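You operate a simulated robot arm through the tools that you are given. There is no shell and no other tool.

You run a simulated robot arm. Do the job below in one go: nothing can be reset, and whatever is moved stays where it is left.

JOB
Brush the slide way clean, then oil a patch on its bare end.
Fine: row slide to row 5 to reach it; small brown brush; pale felt pad, wetted in the oil dish; brush and pad back where they stood; slide right out again. Set down upright: small brown brush, pale felt pad. A coat counts when it lies all over at full strength: go over it till it gets no stronger. What is to be rubbed or washed off counts as gone when no trace of it is left.

Only the result counts: the job must be done as asked and must still hold three seconds after the hand-in. Knocking over, shifting, dropping, spilling or breaking anything else fails it.

ROBOT AND FRAMES
A 6-joint arm with a two-finger parallel gripper, fixed in place. Base frame: the origin is at the foot of the arm, x ahead of it, y to its left, z up; the work surface is at about z = 790. Readings come in mm, rad, newtons and seconds.
With the tool pointing down near the work surface it reaches from about 240 to 640 mm from the base axis. Its first joint turns from -1.152 to 1.152 rad. Payload 2.7 kg.
The tool frame sits at the grasp point between the pads (the TCP): z along the fingers, y along the line on which they close. The tips reach 23 mm beyond it. Largest opening 94 mm; finger width 38, thickness 10; the body of the gripper, 54 by 96 mm, starts 39 mm behind the TCP.
Orientation is that of the tool frame in the base frame, as a unit quaternion [w, x, y, z]. With the fingers straight down and closing along the base's y, the tool's x points along the base's -x, its y along +y and its z along -z.

CONTROLS
- The arm moves only by the tool move_arm. Its argument "series" is text: rows parted by semicolons, each of 7 numbers parted by spaces: the shift along the base's x, y, z in mm, then the turn, a rotation vector about the base's x, y, z in degrees, then the gripper command, from -1 (fully open) to 1 (shut), values between in proportion. In form: x y z wx wy wz grip; .... A call has 1 to 20 rows; each row is the pose to reach, as a shift and turn from the pose commanded when the call began. Rows are played at 5 a second. More than 50 mm and 0.15 rad between two rows, or a gripper value outside its range, and nothing of the call is played. Where a pose cannot be reached the arm comes as near as it can. A force on the tool above 80 N (or 10 N above the force at the start of the call, whichever is more), or a blocked arm, ends the call early, and 0.2 s more pass. The fingers move at their own pace (about 45 mm/s each) and stop on an object; they squeeze with about 21 N. The grip force told is the motor's: it shows also when the fingers shut on nothing. Time passes only in rows, and 0.2 s behind the last, so rows that repeat a pose let the fingers close. The reply holds the time, the measured pose of the TCP, the force on the tool along the base axes, the opening and the grip force, in the units named above and with some noise, with the torque about the TCP (base axes, N m) and any sound that the robot's microphone picked up.
- Cameras (640 x 400 px; columns grow to the right, rows downward): "scene" is fixed at [78.4, -433, 1404.1]; the picture's right is [0.76, -0.65, 0.00], its down [-0.37, -0.43, -0.82] and it looks along [0.54, 0.62, -0.57] (base axes); focal length 313 px, centre (320, 200). "wrist" rides on the gripper at [86, 16, -75] in the tool frame; the picture's right is [-0.18, 0.98, 0.00], its down [-0.58, -0.11, -0.81] and it looks along [-0.79, -0.15, 0.59] (tool axes); focal length 243 px, centre (320, 200). There is no depth. A picture from a camera that has moved, and an enlarged one, comes with that camera's place and axes in the base frame and with its lens.
- camera(camera): a new picture of that camera. No time passes.
- inspect(camera, box): a new picture of the part [left, top, right, bottom] of that camera's present view, enlarged. No time passes.
- job_done(): hands the job in; it is judged then, once.

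Places have to be worked out from the pictures, the camera data and where the tool is seen. Open the gripper and draw the arm clear of the work before you hand the job in, unless the task says otherwise.

The tools are called after "Emit:" as a command line: name --argument value ..., lists and objects as JSON in quotes. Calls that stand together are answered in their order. move_arm: Moves the arm, as the interface text tells. Its arguments: {"type":"object","properties":{"series":{"type":"string"}},"required":["series"]} The other tools are called the same way: camera (camera) takes a picture; inspect (camera, box) takes an enlarged picture of a part of a camera's view; job_done () hands the job in.

At the start:

```text
t: 0.0
tool_pos: [399.2, 102.5, 1145.0]
orientation: [0.001, 0.0, 1.0, 0.001]
wrist_force: [0.3, 0.5, 0.3]
wrist_torque: [0.0, -0.01, 0.0]
finger_gap: 94.2
gripper_force: 0.1
```

scene: 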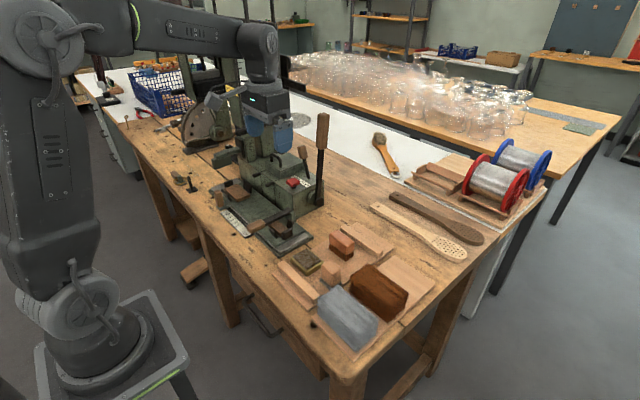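
wrist: 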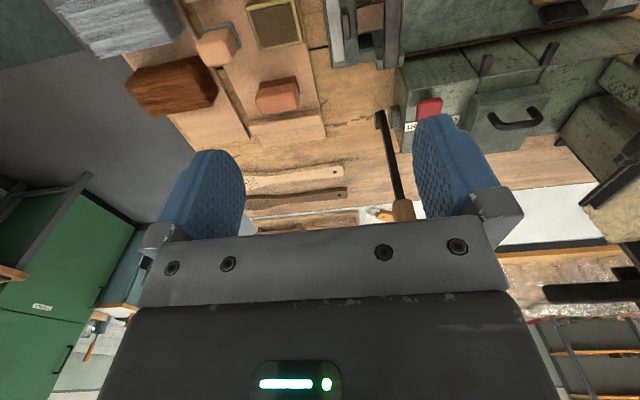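

I'll start by looking closely at the scene from both cameras to find the slide, brush, pad and oil dish.

Emit:
inspect --camera "scene" --box '[180, 90, 360, 270]'

Emit:
inspect --camera "scene" --box '[250, 200, 450, 360]'

Emit:
inspect --camera "wrist" --box '[40, 0, 340, 180]'

Emit:
inspect --camera "wrist" --box '[310, 0, 640, 200]'

```text
2.22 times, centred on (270, 180) of scene
camera zoom: at [78.4, -433.0, 1404.1], right [0.76, -0.65, 0.0], down [-0.37, -0.43, -0.82], along [0.54, 0.62, -0.57], focal length 696 px, centre (431, 244)
```

zoom: 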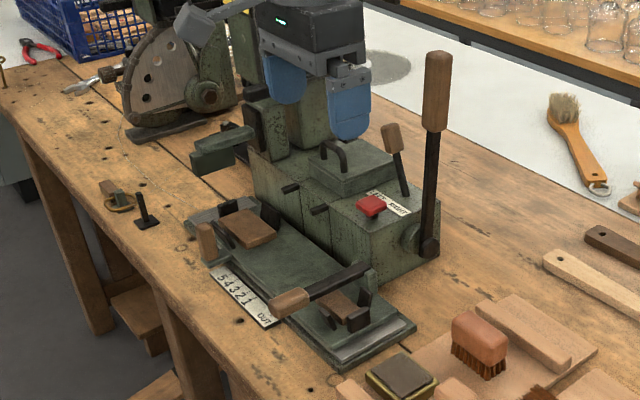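

```text
2.50 times, centred on (350, 280) of scene
camera zoom: at [78.4, -433.0, 1404.1], right [0.76, -0.65, 0.0], down [-0.37, -0.43, -0.82], along [0.54, 0.62, -0.57], focal length 783 px, centre (245, 0)
```

zoom: 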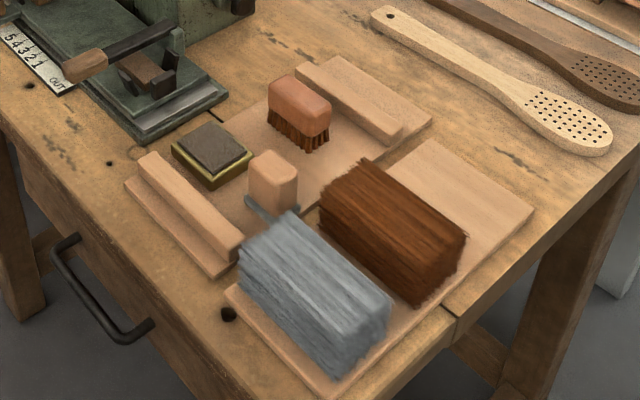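

```text
2.13 times, centred on (190, 90) of wrist
camera zoom: at [312.8, 118.4, 1218.9], right [0.18, 0.98, 0.0], down [0.58, -0.11, 0.81], along [0.79, -0.15, -0.59], focal length 518 px, centre (597, 435)
```

zoom: 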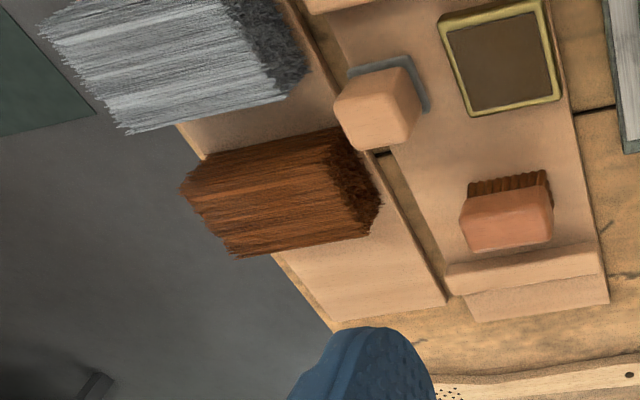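

```text
1.94 times, centred on (475, 100) of wrist
camera zoom: at [312.8, 118.4, 1218.9], right [0.18, 0.98, 0.0], down [0.58, -0.11, 0.81], along [0.79, -0.15, -0.59], focal length 470 px, centre (19, 394)
```

zoom: 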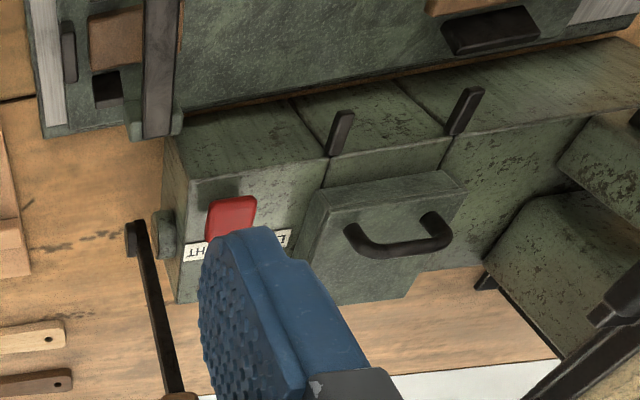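

The slide (with scale 5‑4‑3‑2‑1‑OUT) is on the front of the green machine, tools stand on the wooden board to the right. I'll lift back and tilt the wrist camera to look down on the slide and way from above.

Emit:
move_arm --series "-20 20 5 0 7 0 -1; -40 40 10 0 14 0 -1; -60 60 15 0 21 0 -1; -80 75 20 0 28 0 -1; -100 90 25 0 35 0 -1; -100 90 25 0 35 0 -1"

Emit:
camera --camera "wrist"

Emit:
camera --camera "scene"

```text
t: 1.4
tool_pos: [299.7, 195.6, 1170.3]
orientation: [-0.301, 0.0, 0.954, 0.001]
wrist_force: [0.6, -0.7, 0.1]
wrist_torque: [0.01, -0.02, 0.0]
finger_gap: 93.9
gripper_force: 0.2
```

```text
taken
camera wrist: at [271.6, 209.9, 1280.5], right [0.15, 0.98, -0.1], down [0.94, -0.11, 0.33], along [0.31, -0.15, -0.94], focal length 243 px, centre (320, 200)
```

wrist: 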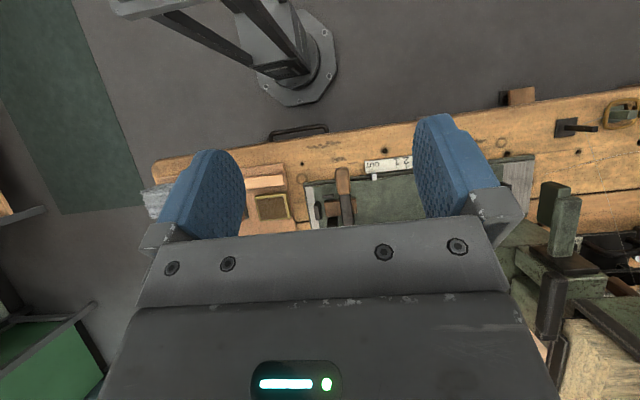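

```text
taken
```

scene: 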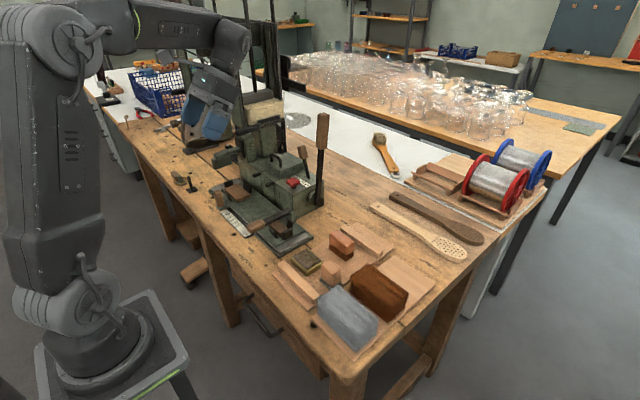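

The slide is visible between the fingers; I'll zoom in on it here and on the scene view.

Emit:
inspect --camera "wrist" --box '[240, 120, 440, 240]'

Emit:
inspect --camera "scene" --box '[200, 150, 330, 270]'

Emit:
inspect --camera "scene" --box '[280, 220, 370, 300]'

```text
3.20 times, centred on (340, 180) of wrist
camera zoom: at [271.6, 209.9, 1280.5], right [0.15, 0.98, -0.1], down [0.94, -0.11, 0.33], along [0.31, -0.15, -0.94], focal length 776 px, centre (256, 264)
```

zoom: 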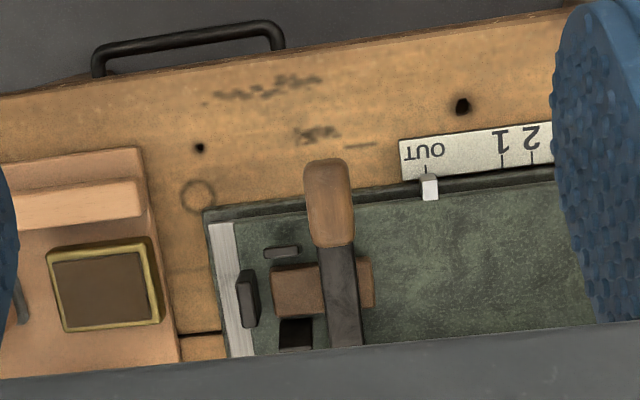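

```text
3.33 times, centred on (265, 210) of scene
camera zoom: at [78.4, -433.0, 1404.1], right [0.76, -0.65, 0.0], down [-0.37, -0.43, -0.82], along [0.54, 0.62, -0.57], focal length 1044 px, centre (503, 167)
```

zoom: 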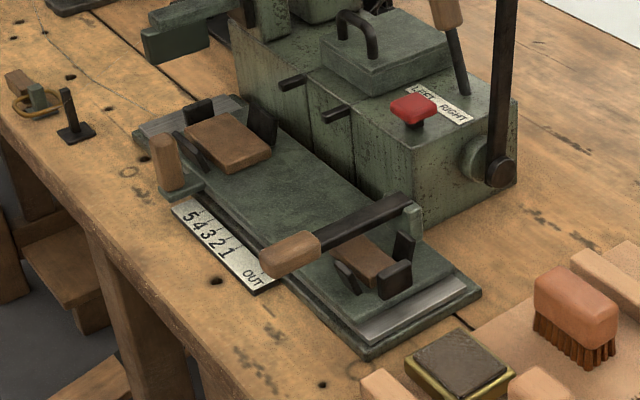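

```text
5.00 times, centred on (325, 260) of scene
camera zoom: at [78.4, -433.0, 1404.1], right [0.76, -0.65, 0.0], down [-0.37, -0.43, -0.82], along [0.54, 0.62, -0.57], focal length 1566 px, centre (295, -100)
```

zoom: 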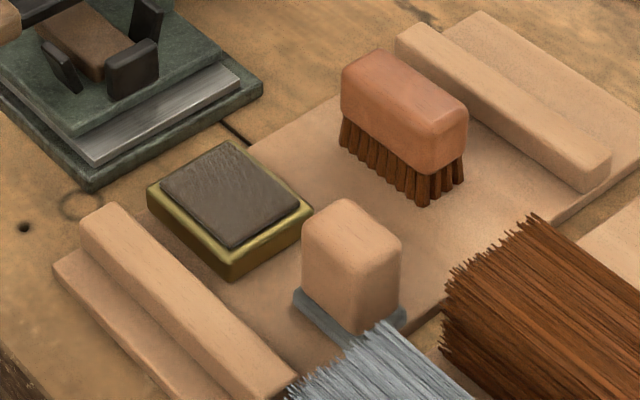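

I can see the pointer at OUT (about x 375, y 247) and row 5 near y 370. I'll reduce the tilt so that the slide sits in the upper, unobstructed part of the wrist picture.

Emit:
move_arm --series "-5 10 -15 0 -7 0 -1; -10 20 -30 0 -14 0 -1; -15 30 -45 0 -21 0 -1; -20 40 -60 0 -27 0 -1; -20 40 -60 0 -27 0 -1"

Emit:
camera --camera "wrist"

Emit:
inspect --camera "wrist" --box '[180, 0, 500, 160]'

```text
t: 2.6
tool_pos: [278.9, 232.3, 1109.0]
orientation: [-0.068, -0.001, 0.998, 0.0]
wrist_force: [0.5, -0.8, 0.2]
wrist_torque: [-0.01, 0.01, 0.02]
finger_gap: 94.1
gripper_force: 0.1
```

```text
taken
camera wrist: at [203.3, 248.1, 1195.8], right [0.18, 0.98, -0.02], down [0.69, -0.11, 0.72], along [0.7, -0.15, -0.69], focal length 243 px, centre (320, 200)
```

wrist: 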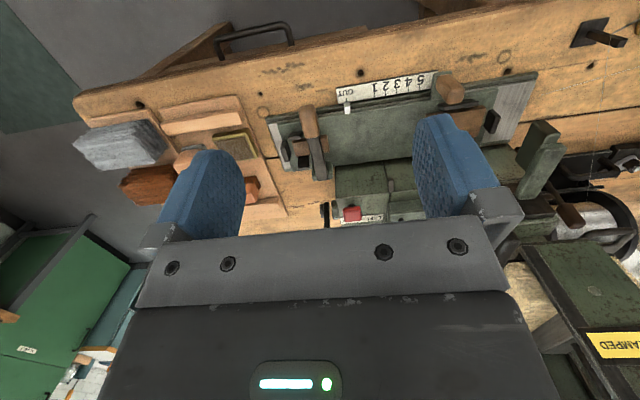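

```text
2.00 times, centred on (340, 80) of wrist
camera zoom: at [203.3, 248.1, 1195.8], right [0.18, 0.98, -0.02], down [0.69, -0.11, 0.72], along [0.7, -0.15, -0.69], focal length 485 px, centre (280, 440)
```

zoom: 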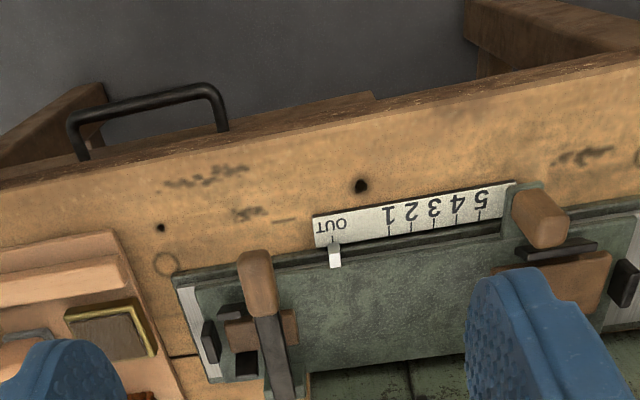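

Next I want to see how the wooden-gripped lever across the right end is attached, and the knob on the left end. Moving the camera closer over the slide.

Emit:
move_arm --series "25 -8 -10 0 -3 0 -1; 50 -16 -22 0 -6 0 -1; 77 -24 -34 0 -8 0 -1; 77 -24 -34 0 -8 0 -1"

Emit:
inspect --camera "wrist" --box '[180, 0, 500, 200]'

Emit:
camera --camera "wrist"

```text
t: 3.6
tool_pos: [357.8, 208.8, 1074.0]
orientation: [0.001, -0.001, 1.0, 0.0]
wrist_force: [0.1, 0.4, -0.5]
wrist_torque: [0.0, -0.01, 0.01]
finger_gap: 94.1
gripper_force: 0.0
```

```text
2.00 times, centred on (340, 100) of wrist
camera zoom: at [269.7, 224.9, 1148.7], right [0.18, 0.98, 0.0], down [0.58, -0.11, 0.81], along [0.79, -0.15, -0.59], focal length 485 px, centre (280, 400)
```

zoom: 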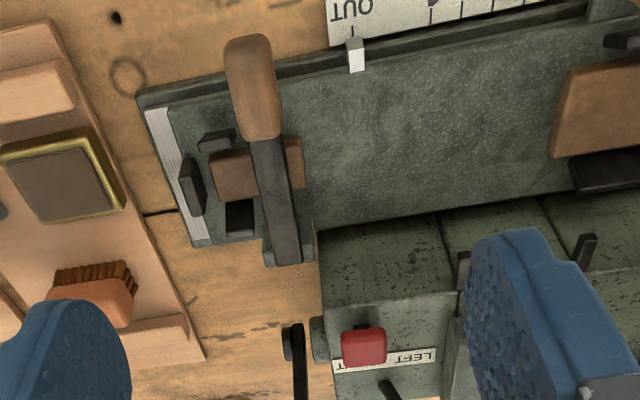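

```text
taken
camera wrist: at [269.7, 224.9, 1148.7], right [0.18, 0.98, 0.0], down [0.58, -0.11, 0.81], along [0.79, -0.15, -0.59], focal length 243 px, centre (320, 200)
```

wrist: 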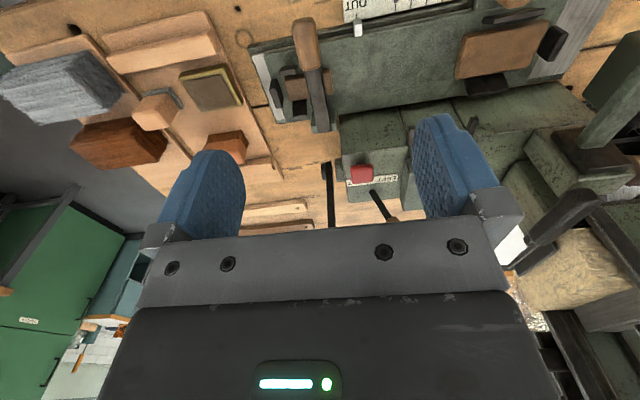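

The lever's post sits near the slide's rear right corner; the upright wooden knob is on the slide's left end. I'll look at the left end more closely.

Emit:
move_arm --series "-15 40 5 0 0 0 -1; -30 80 5 0 0 0 -1; -40 120 5 0 0 0 -1; -40 120 5 0 0 0 -1"

Emit:
camera --camera "wrist"

Emit:
inspect --camera "wrist" --box '[180, 0, 500, 200]'

```text
t: 4.6
tool_pos: [317.6, 328.7, 1081.4]
orientation: [0.001, 0.0, 1.0, 0.0]
wrist_force: [-0.2, 0.3, -0.4]
wrist_torque: [0.03, -0.07, 0.0]
finger_gap: 94.6
gripper_force: 0.2
```

```text
taken
camera wrist: at [230.9, 344.5, 1155.5], right [0.18, 0.98, 0.0], down [0.58, -0.11, 0.81], along [0.79, -0.15, -0.59], focal length 243 px, centre (320, 200)
```

wrist: 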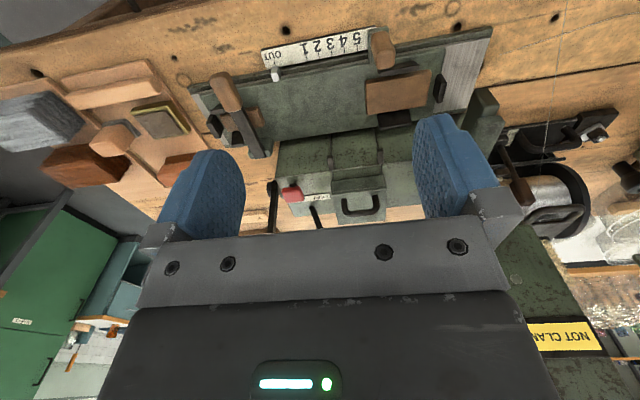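

```text
2.00 times, centred on (340, 100) of wrist
camera zoom: at [230.9, 344.5, 1155.5], right [0.18, 0.98, 0.0], down [0.58, -0.11, 0.81], along [0.79, -0.15, -0.59], focal length 485 px, centre (280, 400)
```

zoom: 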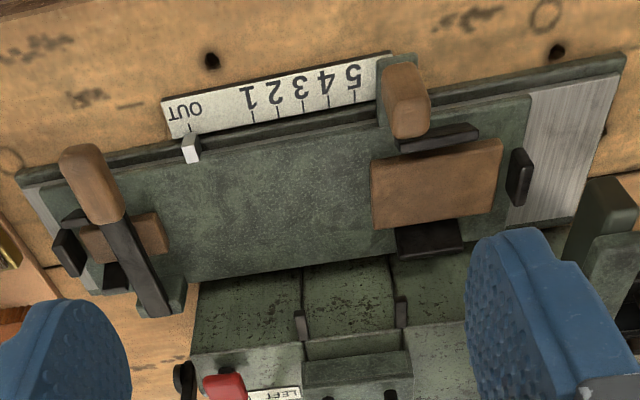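

Let me zoom the scene camera at the knob and the lever to see how each is mounted.

Emit:
inspect --camera "scene" --box '[210, 165, 270, 205]'

Emit:
inspect --camera "scene" --box '[250, 200, 320, 260]'

```text
10.00 times, centred on (240, 185) of scene
camera zoom: at [78.4, -432.9, 1404.1], right [0.76, -0.65, 0.0], down [-0.37, -0.43, -0.82], along [0.54, 0.62, -0.57], focal length 3131 px, centre (1120, 350)
```

zoom: 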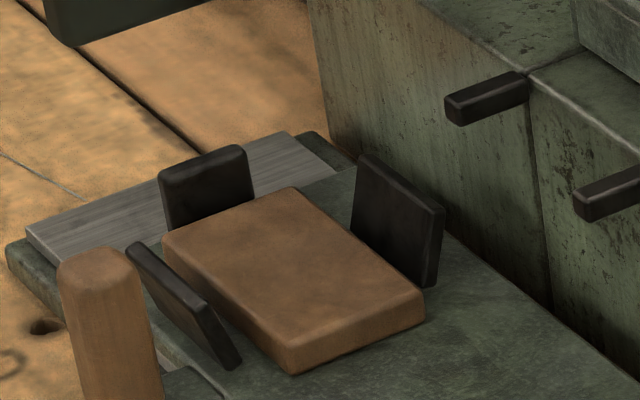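

```text
6.67 times, centred on (285, 230) of scene
camera zoom: at [78.4, -432.9, 1404.1], right [0.76, -0.65, 0.0], down [-0.37, -0.43, -0.82], along [0.54, 0.62, -0.57], focal length 2088 px, centre (553, 0)
```

zoom: 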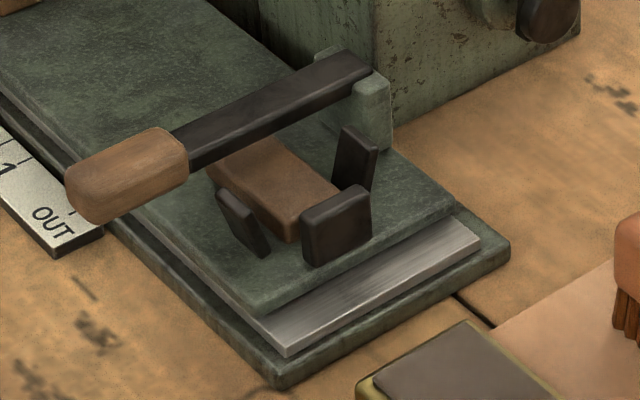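

Knob top comes out near (371, 394, 870), clamp jaw tops near z 840. There's a green beam on the machine's left side that might be in the way of the gripper at row 5, so I look at that region.

Emit:
inspect --camera "wrist" --box '[420, 40, 640, 220]'

Emit:
inspect --camera "scene" --box '[190, 110, 290, 190]'

```text
2.22 times, centred on (530, 130) of wrist
camera zoom: at [230.9, 344.5, 1155.5], right [0.18, 0.98, 0.0], down [0.58, -0.11, 0.81], along [0.79, -0.15, -0.59], focal length 539 px, centre (-147, 356)
```

zoom: 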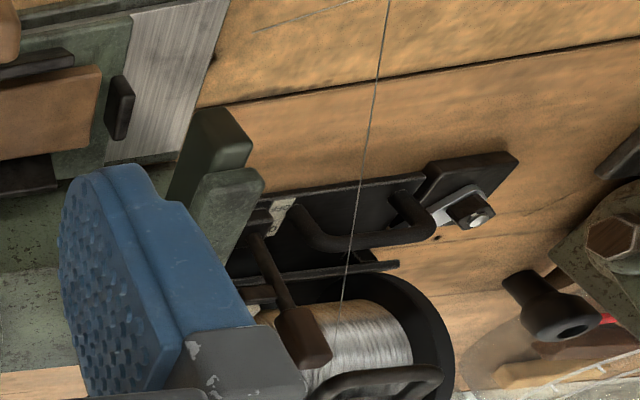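

```text
5.00 times, centred on (240, 150) of scene
camera zoom: at [78.4, -432.9, 1404.1], right [0.76, -0.65, 0.0], down [-0.37, -0.43, -0.82], along [0.54, 0.62, -0.57], focal length 1566 px, centre (720, 450)
```

zoom: 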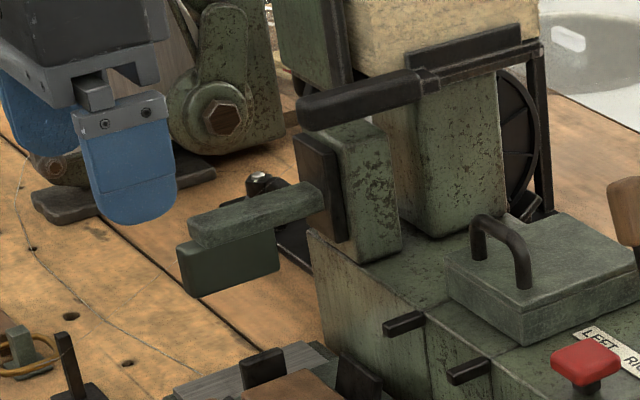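

The beam tip is at roughly x≥405, y 465–505, z 890–943, so a gripper held at x≈364 should pass it. I'll move above the knob with a half-open gripper and check alignment before descending.

Emit:
move_arm --series "23 33 -20 0 0 0 -0.1; 46 65 -45 0 0 0 -0.1; 46 65 -85 0 0 0 -0.1; 46 65 -125 0 0 0 -0.1; 46 65 -160 0 0 0 -0.1; 46 65 -160 0 0 0 -0.1"

Emit:
camera --camera "wrist"

Emit:
inspect --camera "scene" --box '[190, 110, 290, 220]'

```text
t: 6.0
tool_pos: [362.6, 393.4, 918.5]
orientation: [0.002, 0.0, 1.0, 0.001]
wrist_force: [-0.4, -0.6, 0.2]
wrist_torque: [-0.01, -0.03, -0.01]
finger_gap: 51.7
gripper_force: 0.0
```

```text
taken
camera wrist: at [276.7, 408.2, 993.3], right [0.18, 0.98, 0.0], down [0.58, -0.11, 0.81], along [0.79, -0.15, -0.59], focal length 243 px, centre (320, 200)
```

wrist: 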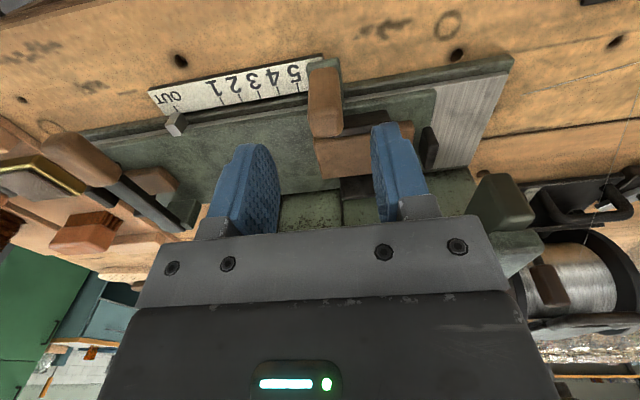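

```text
3.64 times, centred on (240, 165) of scene
camera zoom: at [78.4, -433.0, 1404.1], right [0.76, -0.65, 0.0], down [-0.37, -0.43, -0.82], along [0.54, 0.62, -0.57], focal length 1139 px, centre (611, 327)
```

zoom: 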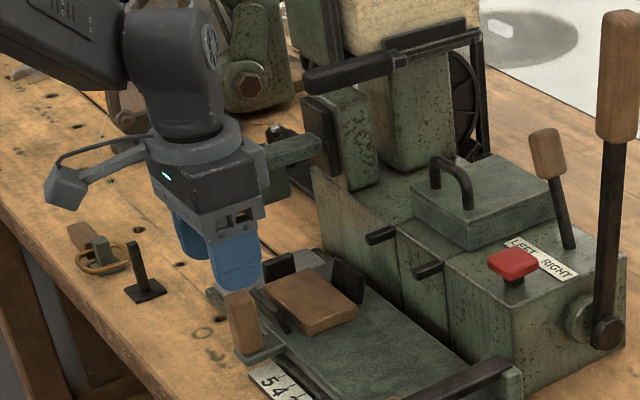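

The knob is centred between the fingers (about y 395, x 368). I'll descend so the tips reach z≈840 and close on the knob.

Emit:
move_arm --series "2 1 -20 0 0 0 -0.1; 3 1 -40 0 0 0 -0.1; 3 1 -56 0 0 0 -0.1; 3 1 -56 0 0 0 0.3; 3 1 -56 0 0 0 1; 3 1 -56 0 0 0 1; 3 1 -56 0 0 0 1"

Emit:
inspect --camera "scene" --box '[190, 110, 290, 220]'

```text
t: 7.6
tool_pos: [364.6, 394.6, 864.0]
orientation: [0.001, -0.001, 1.0, 0.0]
wrist_force: [2.2, 12.9, -5.2]
wrist_torque: [-0.3, -0.71, -0.27]
finger_gap: 21.9
gripper_force: 44.7
```

```text
3.64 times, centred on (240, 165) of scene
camera zoom: at [78.5, -432.6, 1404.2], right [0.76, -0.65, 0.0], down [-0.37, -0.43, -0.82], along [0.54, 0.62, -0.57], focal length 1139 px, centre (611, 327)
```

zoom: 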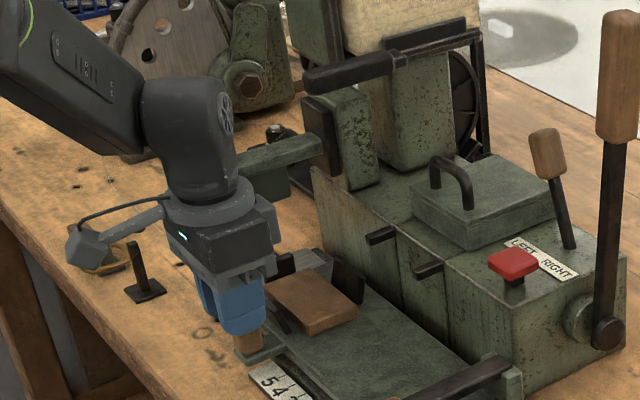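

Knob gripped (gap 22 mm). I'll try a first 20 mm pull toward +y and check the forces and pointer.

Emit:
move_arm --series "0 5 0 0 0 0 1; 0 10 0 0 0 0 1; 0 15 0 0 0 0 1; 0 20 0 0 0 0 1; 0 20 0 0 0 0 1"

Emit:
camera --camera "wrist"

Emit:
inspect --camera "scene" --box '[190, 130, 320, 260]'

```text
t: 8.8
tool_pos: [366.3, 413.8, 864.5]
orientation: [0.0, 0.0, 1.0, 0.0]
wrist_force: [-0.6, -0.9, -5.8]
wrist_torque: [0.1, 1.02, -0.08]
finger_gap: 21.7
gripper_force: 45.2
```

```text
taken
camera wrist: at [278.7, 429.6, 938.9], right [0.18, 0.98, 0.0], down [0.58, -0.11, 0.81], along [0.79, -0.15, -0.59], focal length 243 px, centre (320, 200)
```

wrist: 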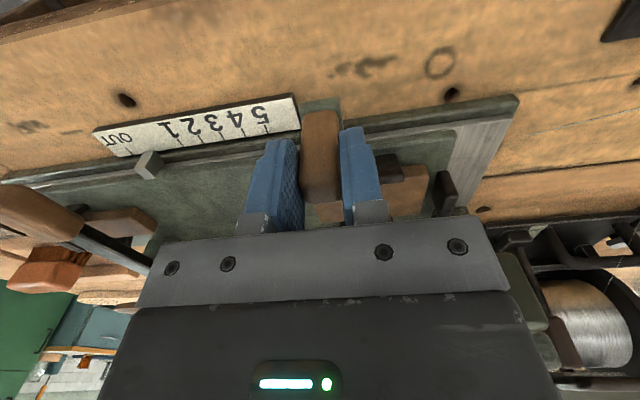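

```text
3.08 times, centred on (255, 195) of scene
camera zoom: at [78.4, -432.9, 1404.1], right [0.76, -0.65, 0.0], down [-0.37, -0.43, -0.82], along [0.54, 0.62, -0.57], focal length 964 px, centre (520, 215)
```

zoom: 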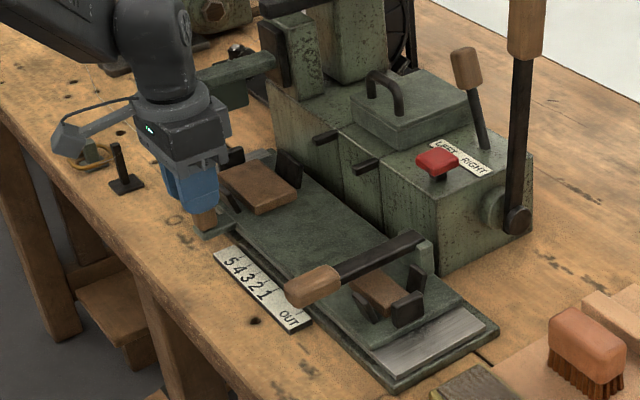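

The slide (with its lever) moves freely with the knob. I'll continue to about row 4 and check the pointer.

Emit:
move_arm --series "0 10 0 0 0 0 1; 0 20 0 0 0 0 1; 0 30 0 0 0 0 1; 0 40 0 0 0 0 1; 0 50 0 0 0 0 1; 0 60 0 0 0 0 1; 0 70 0 0 0 0 1; 0 70 0 0 0 0 1"

Emit:
camera --camera "wrist"

Emit:
inspect --camera "scene" --box '[190, 130, 320, 260]'

```text
t: 10.3
tool_pos: [365.6, 471.4, 864.3]
orientation: [-0.007, 0.009, 1.0, -0.009]
wrist_force: [-19.4, -30.9, 16.6]
wrist_torque: [2.99, -0.73, -0.47]
finger_gap: 22.5
gripper_force: 45.1
stopped in row 7: the force on the tool passed its limit at 98 N (the readings are from after the stop); the commanded pose is now the measured one
```

```text
taken
camera wrist: at [280.0, 489.4, 939.8], right [0.2, 0.98, -0.02], down [0.59, -0.1, 0.8], along [0.78, -0.17, -0.6], focal length 243 px, centre (320, 200)
```

wrist: 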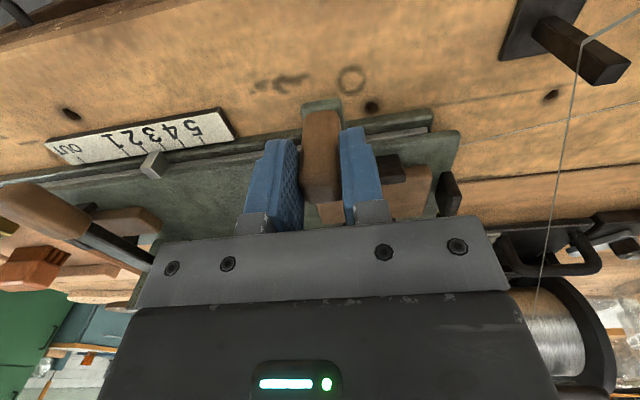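

```text
3.08 times, centred on (255, 195) of scene
camera zoom: at [77.7, -434.1, 1403.7], right [0.76, -0.65, 0.0], down [-0.37, -0.43, -0.82], along [0.54, 0.62, -0.57], focal length 964 px, centre (520, 215)
```

zoom: 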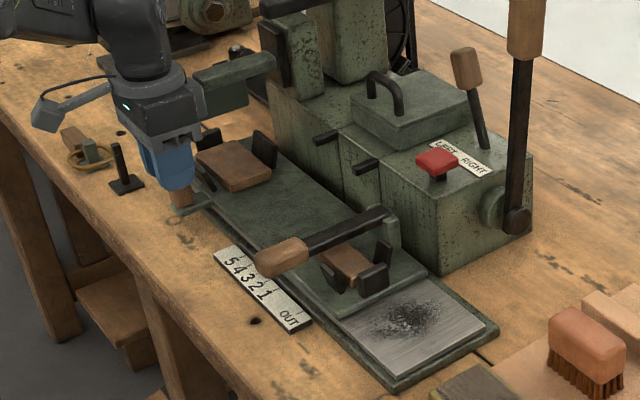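

The move stopped on a 98 N force with the pointer just short of row 3. I need to see what is in contact, so I zoom in around the gripper and beam.

Emit:
inspect --camera "scene" --box '[195, 130, 275, 200]'

Emit:
inspect --camera "wrist" --box '[20, 60, 340, 260]'

Emit:
inspect --camera "wrist" --box '[320, 60, 640, 400]'

```text
5.71 times, centred on (235, 165) of scene
camera zoom: at [77.7, -434.1, 1403.7], right [0.76, -0.65, 0.0], down [-0.37, -0.43, -0.82], along [0.54, 0.62, -0.57], focal length 1789 px, centre (806, 400)
```

zoom: 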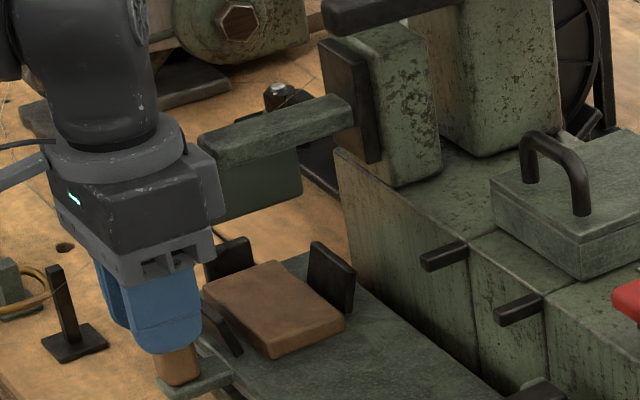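

```text
2.00 times, centred on (180, 160) of wrist
camera zoom: at [280.0, 489.4, 939.8], right [0.2, 0.98, -0.02], down [0.59, -0.1, 0.8], along [0.78, -0.17, -0.6], focal length 485 px, centre (600, 280)
```

zoom: 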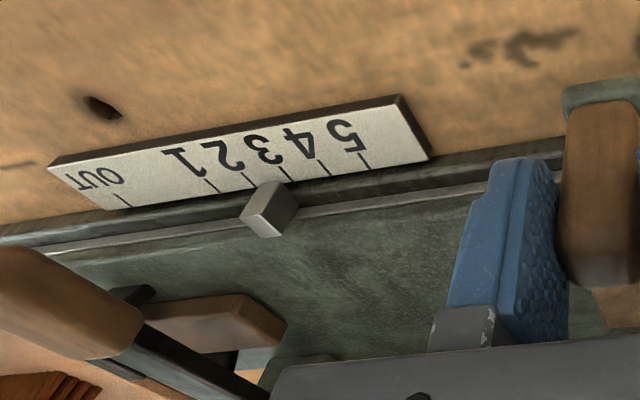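

```text
1.18 times, centred on (480, 230) of wrist
camera zoom: at [280.0, 489.4, 939.8], right [0.2, 0.98, -0.02], down [0.59, -0.1, 0.8], along [0.78, -0.17, -0.6], focal length 285 px, centre (132, 165)
```

zoom: 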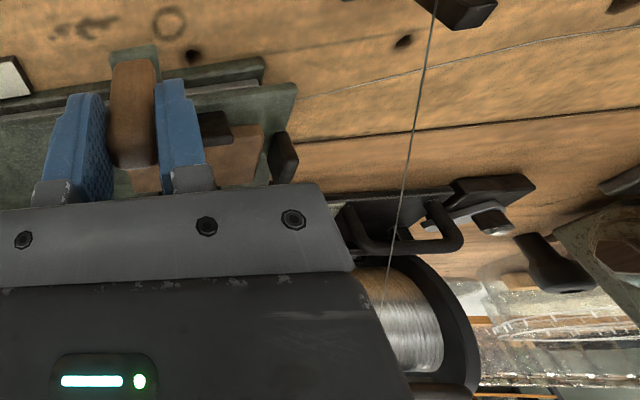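

A housing bulge on the gripper's +x side looks to have met the tip of the green beam, so I need more clearance. I'll back off 12 mm, straighten the small twist, open, and re-grip with the tool tilted so that its body leans toward the robot.

Emit:
move_arm --series "0 -4 0 0 0 0 1; 0 -8 0 0.5 -0.4 0.5 1; 0 -12 0 1 -0.8 1 1; 0 -12 0 1 -0.8 1 0.5; 0 -12 0 1 -0.8 1 0.1; 0 -12 0 1 -0.8 1 0.1"

```text
t: 11.7
tool_pos: [367.5, 460.0, 862.7]
orientation: [0.002, -0.003, 1.0, -0.001]
wrist_force: [0.4, -0.3, -0.2]
wrist_torque: [-0.02, -0.02, 0.04]
finger_gap: 42.3
gripper_force: 0.1
```

Clear with no load. Now tilting about the finger-closing axis by −28° around the knob.

Emit:
move_arm --series "-1 0 1 0 -7 0 0.1; -2 0 2 0 -14 0 0.1; -4 0 3 0 -21 0 0.1; -5 0 4 0 -28 0 0.1; -5 0 4 0 -28 0 0.1"

Emit:
camera --camera "wrist"

Emit:
inspect --camera "scene" --box '[185, 120, 275, 200]'

```text
t: 12.9
tool_pos: [360.5, 461.1, 866.7]
orientation: [0.246, -0.003, 0.969, 0.0]
wrist_force: [-0.2, 0.3, -0.4]
wrist_torque: [-0.01, 0.0, 0.02]
finger_gap: 42.6
gripper_force: 0.1
```

```text
taken
camera wrist: at [249.2, 476.3, 892.0], right [0.16, 0.98, 0.09], down [0.13, -0.11, 0.99], along [0.98, -0.14, -0.14], focal length 243 px, centre (320, 200)
```

wrist: 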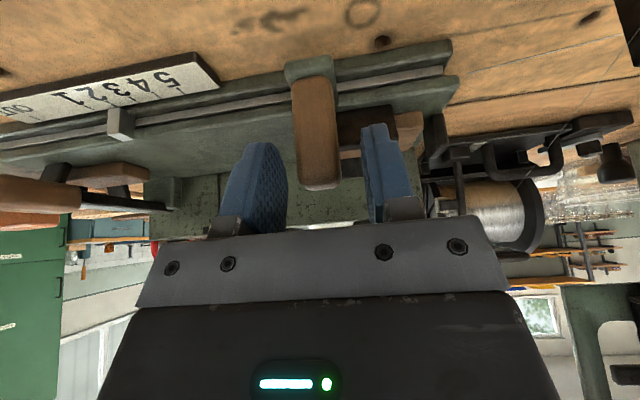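

```text
5.00 times, centred on (230, 160) of scene
camera zoom: at [78.4, -433.0, 1404.1], right [0.76, -0.65, 0.0], down [-0.37, -0.43, -0.82], along [0.54, 0.62, -0.57], focal length 1566 px, centre (770, 400)
```

zoom: 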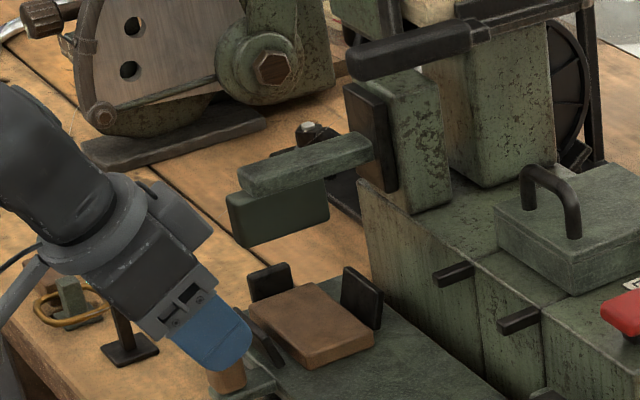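

The tilted gripper is well clear of the beam. I'll go a few mm deeper along the knob and re-grip it.

Emit:
move_arm --series "2 -1 -3 0 0 0 0.1; 4 -1 -6 0 0 0 0.1; 4 -1 -6 0 0 0 0.5; 4 -1 -6 0 0 0 1; 4 -1 -6 0 0 0 1; 4 -1 -6 0 0 0 1"

Emit:
inspect --camera "scene" --box '[185, 120, 275, 200]'

```text
t: 14.3
tool_pos: [364.7, 461.7, 862.4]
orientation: [0.245, -0.002, 0.969, 0.001]
wrist_force: [-0.9, -1.2, -1.4]
wrist_torque: [0.8, -0.73, -0.84]
finger_gap: 21.7
gripper_force: 45.2
```

```text
5.00 times, centred on (230, 160) of scene
camera zoom: at [78.4, -433.0, 1404.1], right [0.76, -0.65, 0.0], down [-0.37, -0.43, -0.82], along [0.54, 0.62, -0.57], focal length 1566 px, centre (770, 400)
```

zoom: 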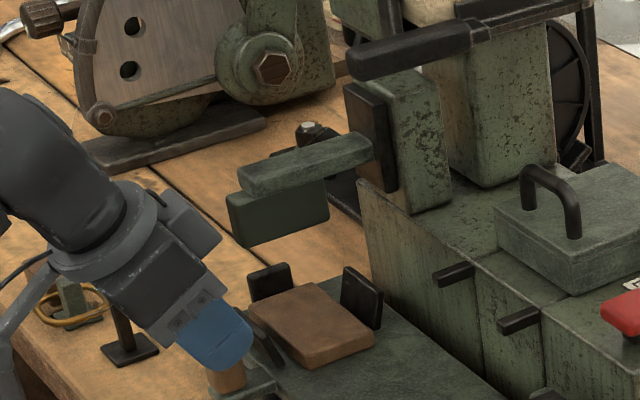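

Gripped again. Moving on to about y 504, then checking the pointer before the last few millimetres.

Emit:
move_arm --series "0 6 0 0 0 0 1; 0 12 0 0 0 0 1; 0 18 0 0 0 0 1; 0 24 0 0 0 0 1; 0 30 0 0 0 0 1; 0 36 0 0 0 0 1; 0 42 0 0 0 0 1; 0 42 0 0 0 0 1"

Emit:
camera --camera "wrist"

Emit:
inspect --camera "wrist" --box '[0, 60, 200, 180]'

Emit:
inspect --camera "scene" --box '[190, 130, 320, 260]'

```text
t: 16.1
tool_pos: [367.7, 501.9, 860.6]
orientation: [0.243, -0.004, 0.97, 0.001]
wrist_force: [-33.2, -0.8, 12.2]
wrist_torque: [0.29, 0.38, -0.95]
finger_gap: 22.0
gripper_force: 45.1
out of reach, approached as far as the arm can: row 6, 7, 8
```

```text
taken
camera wrist: at [256.1, 514.9, 884.7], right [0.15, 0.98, 0.09], down [0.13, -0.11, 0.99], along [0.98, -0.14, -0.15], focal length 243 px, centre (320, 200)
```

wrist: 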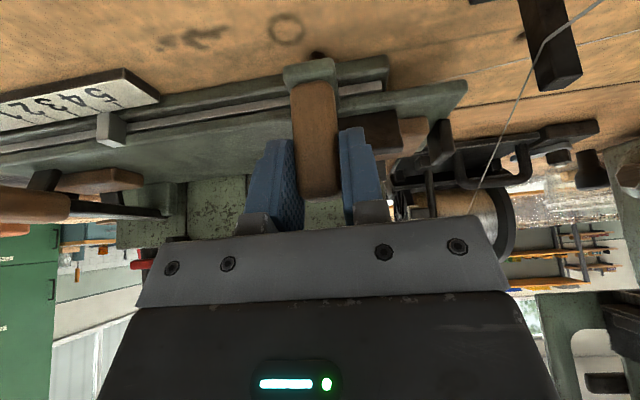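

```text
3.20 times, centred on (100, 120) of wrist
camera zoom: at [256.1, 514.9, 884.7], right [0.15, 0.98, 0.09], down [0.13, -0.11, 0.99], along [0.98, -0.14, -0.15], focal length 776 px, centre (1024, 456)
```

zoom: 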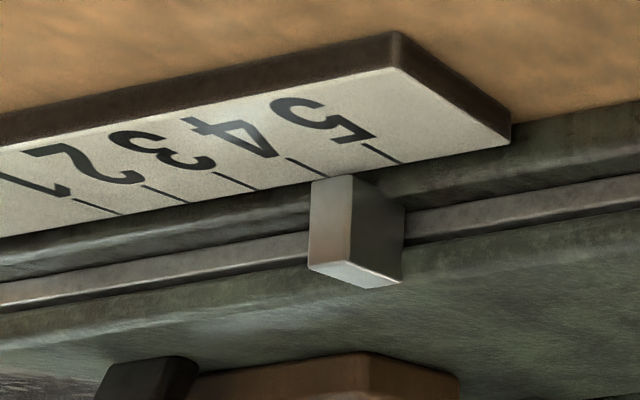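

```text
3.08 times, centred on (255, 195) of scene
camera zoom: at [77.5, -433.2, 1404.0], right [0.76, -0.65, 0.0], down [-0.37, -0.43, -0.82], along [0.54, 0.62, -0.57], focal length 964 px, centre (520, 215)
```

zoom: 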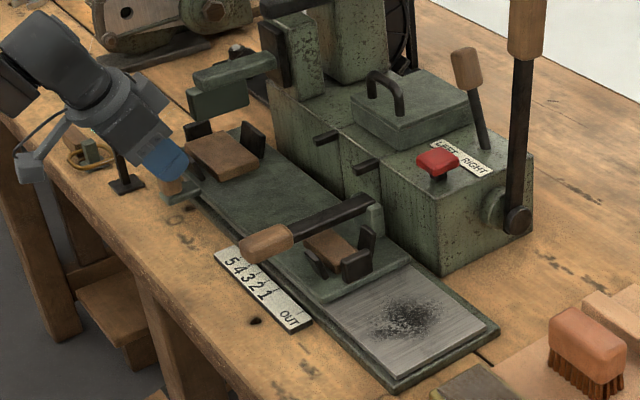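

The arm ran out of reach with the pointer about midway between 4 and 5 (≈8 mm short). I'll let go, withdraw, and push the knob the rest of the way with the outside of a finger so the gripper stays clear of the beam.

Emit:
move_arm --series "0 -1 0 0 0 0 0.5; 0 -1 0 0 0 0 0.1; 0 -1 0 0 0 0 0.1; -5 -1 10 0 0 0 0.1; -12 -5 25 0 0 0 0.1; -20 -15 45 0 0 0 0.1; -25 -35 70 0 0 0 0.1; -25 -55 95 0 0 0 0.1; -25 -75 100 0 0 0 0.1; -25 -75 100 0 0 0 0.1"

Emit:
camera --camera "wrist"

Emit:
camera --camera "scene"

```text
t: 18.3
tool_pos: [345.8, 423.4, 962.3]
orientation: [0.245, -0.002, 0.97, 0.0]
wrist_force: [-0.3, 0.0, -0.4]
wrist_torque: [-0.01, 0.01, 0.0]
finger_gap: 42.2
gripper_force: 0.0
out of reach, approached as far as the arm can: row 4, 5, 6, 7
```

```text
taken
camera wrist: at [234.6, 438.7, 986.2], right [0.16, 0.98, 0.09], down [0.13, -0.11, 0.99], along [0.98, -0.14, -0.14], focal length 243 px, centre (320, 200)
```

wrist: 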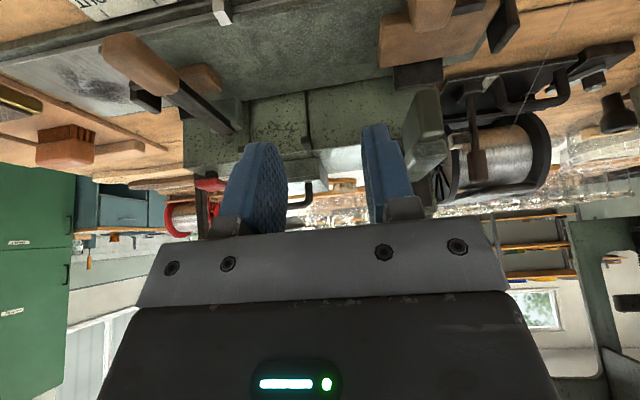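

```text
taken
```

scene: 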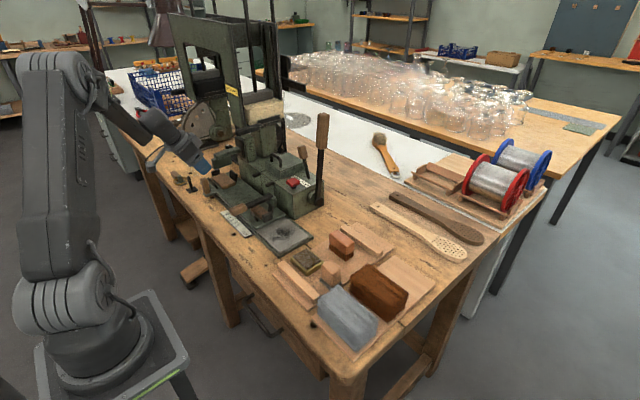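

Withdrawn cleanly. Now I straighten the tool to vertical near y 405 with the gripper wide open, above jaw height.

Emit:
move_arm --series "3 -5 0 0 7 0 -0.4; 8 -10 -10 0 14 0 -0.8; 14 -15 -20 0 21 0 -1; 19 -18 -30 0 28 0 -1; 19 -18 -30 0 28 0 -1"

Emit:
camera --camera "wrist"

Emit:
inspect --camera "wrist" --box '[160, 0, 480, 200]'

```text
t: 19.5
tool_pos: [365.4, 405.6, 930.3]
orientation: [0.002, -0.003, 1.0, 0.001]
wrist_force: [-0.8, -0.5, 0.4]
wrist_torque: [0.01, -0.01, 0.02]
finger_gap: 94.1
gripper_force: 0.0
```

```text
taken
camera wrist: at [278.8, 420.4, 1004.7], right [0.18, 0.98, 0.0], down [0.58, -0.11, 0.81], along [0.8, -0.14, -0.59], focal length 243 px, centre (320, 200)
```

wrist: 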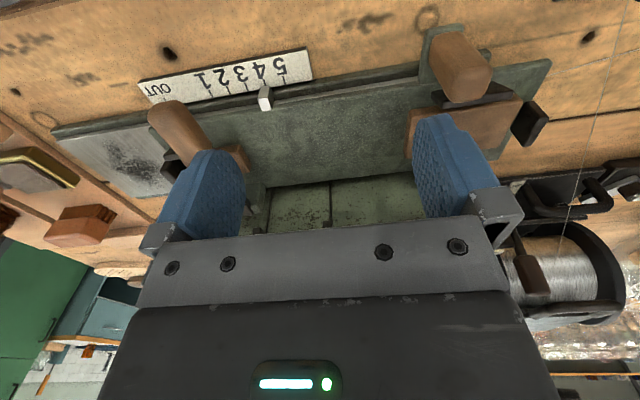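

```text
2.00 times, centred on (320, 100) of wrist
camera zoom: at [278.8, 420.4, 1004.7], right [0.18, 0.98, 0.0], down [0.58, -0.11, 0.81], along [0.8, -0.14, -0.59], focal length 485 px, centre (320, 400)
```

zoom: 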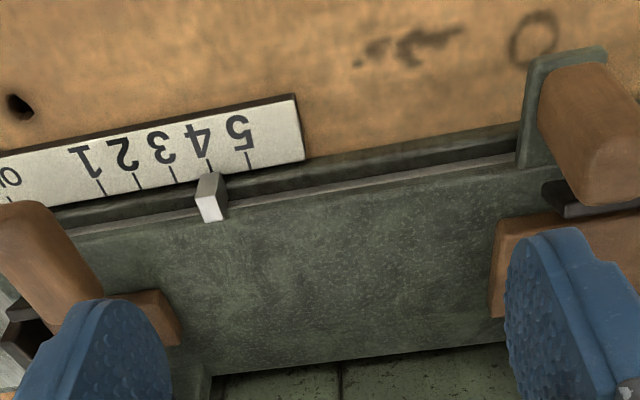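

The slide is now sitting about at row 4 (pointer ≈ tick 4). I'll lower beside the knob and push it from the −y side with the outer face of the left finger, in small steps.

Emit:
move_arm --series "0 0 -20 0 0 0 -1; 0 0 -40 0 0 0 -1; 0 0 -64 0 0 0 -1; 0 8 -64 0 0 0 -1; 0 16 -64 0 0 0 -1; 0 22 -64 0 0 0 -1; 0 26 -64 0 0 0 -1; 0 30 -64 0 0 0 -1; 0 30 -64 0 0 0 -1"

Emit:
camera --camera "wrist"

Emit:
inspect --camera "wrist" --box '[120, 0, 560, 240]'

Emit:
inspect --camera "scene" --box '[190, 130, 320, 260]'

```text
t: 21.5
tool_pos: [364.9, 436.3, 865.9]
orientation: [0.002, -0.003, 1.0, 0.001]
wrist_force: [-0.4, -0.7, -0.1]
wrist_torque: [-0.02, -0.01, 0.02]
finger_gap: 93.8
gripper_force: 0.1
```

```text
taken
camera wrist: at [278.7, 450.6, 940.3], right [0.18, 0.98, 0.0], down [0.58, -0.11, 0.81], along [0.8, -0.14, -0.59], focal length 243 px, centre (320, 200)
```

wrist: 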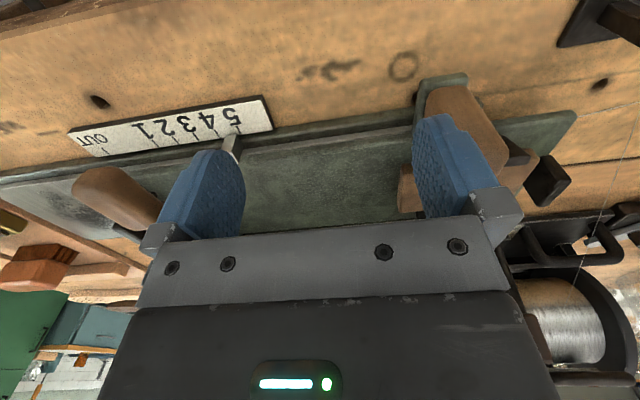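

```text
1.45 times, centred on (340, 120) of wrist
camera zoom: at [278.7, 450.6, 940.3], right [0.18, 0.98, 0.0], down [0.58, -0.11, 0.81], along [0.8, -0.14, -0.59], focal length 353 px, centre (291, 316)
```

zoom: 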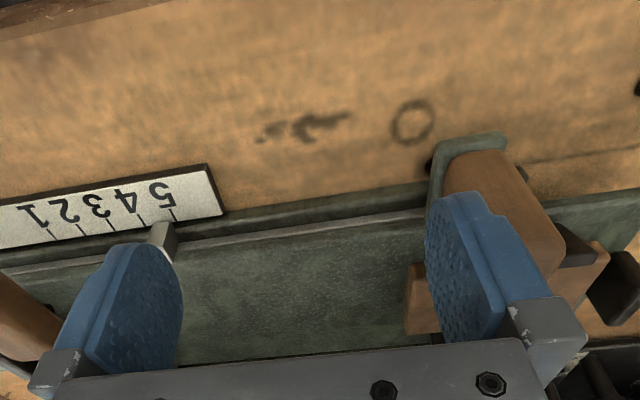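

```text
3.08 times, centred on (255, 195) of scene
camera zoom: at [78.4, -433.0, 1404.1], right [0.76, -0.65, 0.0], down [-0.37, -0.43, -0.82], along [0.54, 0.62, -0.57], focal length 964 px, centre (520, 215)
```

zoom: 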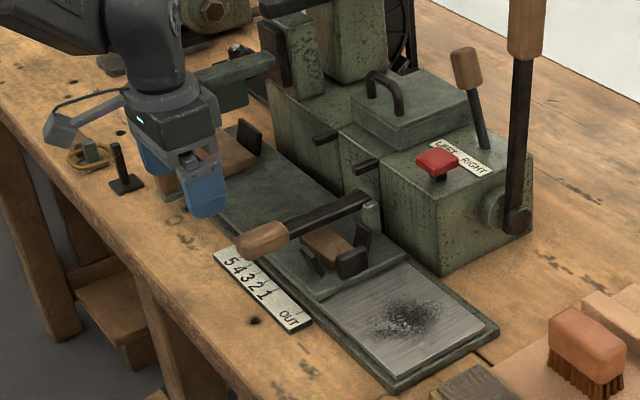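

The knob is in contact and moving; I'll push 5 mm more, then look at the pointer squarely.

Emit:
move_arm --series "0 2 0 0 0 0 -1; 0 4 0 0 0 0 -1; 0 5 0 0 0 0 -1; 0 5 0 0 0 0 -1"

Emit:
inspect --camera "wrist" --box '[120, 60, 320, 200]'

Emit:
inspect --camera "scene" --box '[230, 190, 290, 240]'

```text
t: 22.5
tool_pos: [366.7, 440.3, 865.5]
orientation: [0.002, -0.002, 1.0, 0.0]
wrist_force: [-0.2, 0.4, 0.0]
wrist_torque: [-0.03, 0.0, -0.02]
finger_gap: 94.0
gripper_force: 0.1
```

```text
2.86 times, centred on (220, 130) of wrist
camera zoom: at [278.6, 455.7, 940.4], right [0.18, 0.98, 0.0], down [0.58, -0.11, 0.81], along [0.8, -0.14, -0.59], focal length 693 px, centre (606, 400)
```

zoom: 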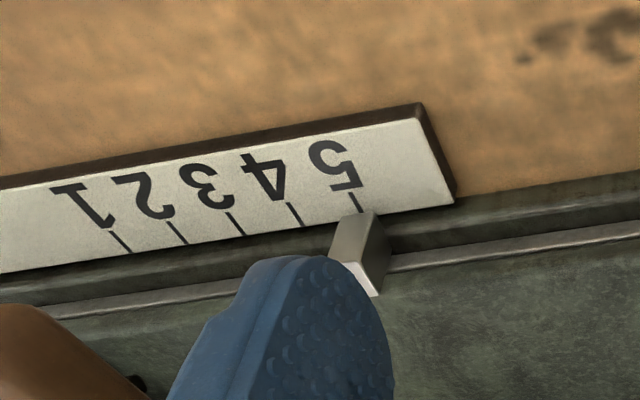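

```text
8.00 times, centred on (260, 215) of scene
camera zoom: at [78.4, -433.0, 1404.1], right [0.76, -0.65, 0.0], down [-0.37, -0.43, -0.82], along [0.54, 0.62, -0.57], focal length 2505 px, centre (800, 80)
```

zoom: 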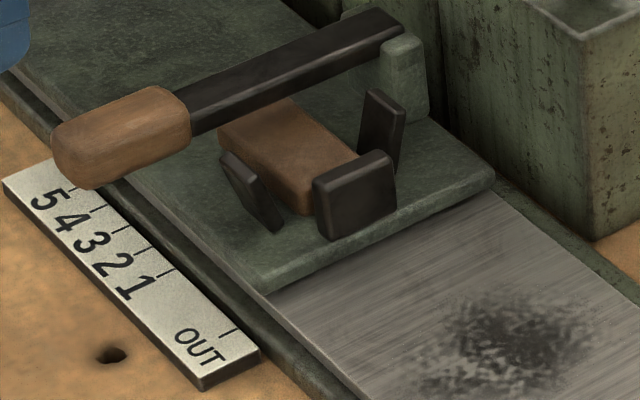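

The pointer is nearly at tick 5. I'll back off 4 mm, rise, and move so the camera looks squarely along x at the pointer.

Emit:
move_arm --series "0 -4 0 0 0 0 -1; 0 -6 30 0 0 0 -1; 0 -20 65 0 0 0 -1; 0 -50 85 0 0 0 -1; 0 -82 85 0 0 0 -1; 0 -82 85 0 0 0 -1"

Emit:
inspect --camera "wrist" --box '[240, 20, 400, 120]'

Emit:
camera --camera "wrist"

```text
t: 23.9
tool_pos: [366.3, 358.3, 954.5]
orientation: [0.003, -0.003, 1.0, 0.0]
wrist_force: [0.3, -0.4, 0.7]
wrist_torque: [0.02, 0.0, 0.02]
finger_gap: 94.2
gripper_force: 0.1
```

```text
4.00 times, centred on (320, 70) of wrist
camera zoom: at [278.4, 372.7, 1027.6], right [0.18, 0.98, 0.0], down [0.58, -0.11, 0.81], along [0.8, -0.14, -0.59], focal length 970 px, centre (320, 720)
```

zoom: 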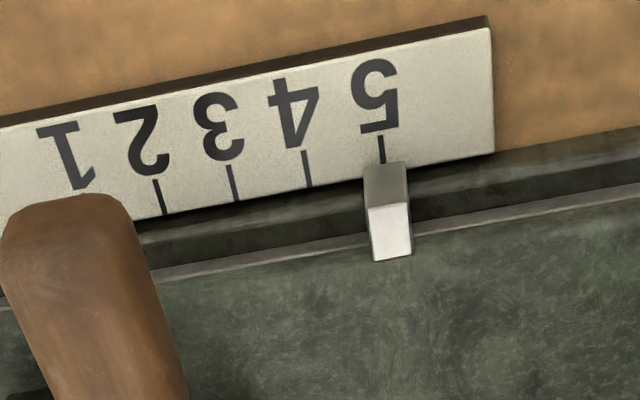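

```text
taken
camera wrist: at [278.4, 372.7, 1027.6], right [0.18, 0.98, 0.0], down [0.58, -0.11, 0.81], along [0.8, -0.14, -0.59], focal length 243 px, centre (320, 200)
```

wrist: 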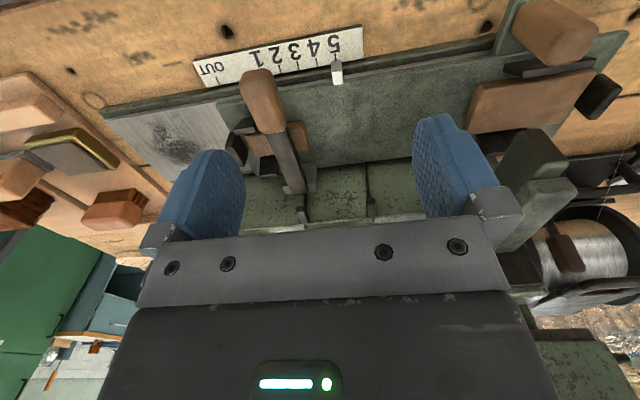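

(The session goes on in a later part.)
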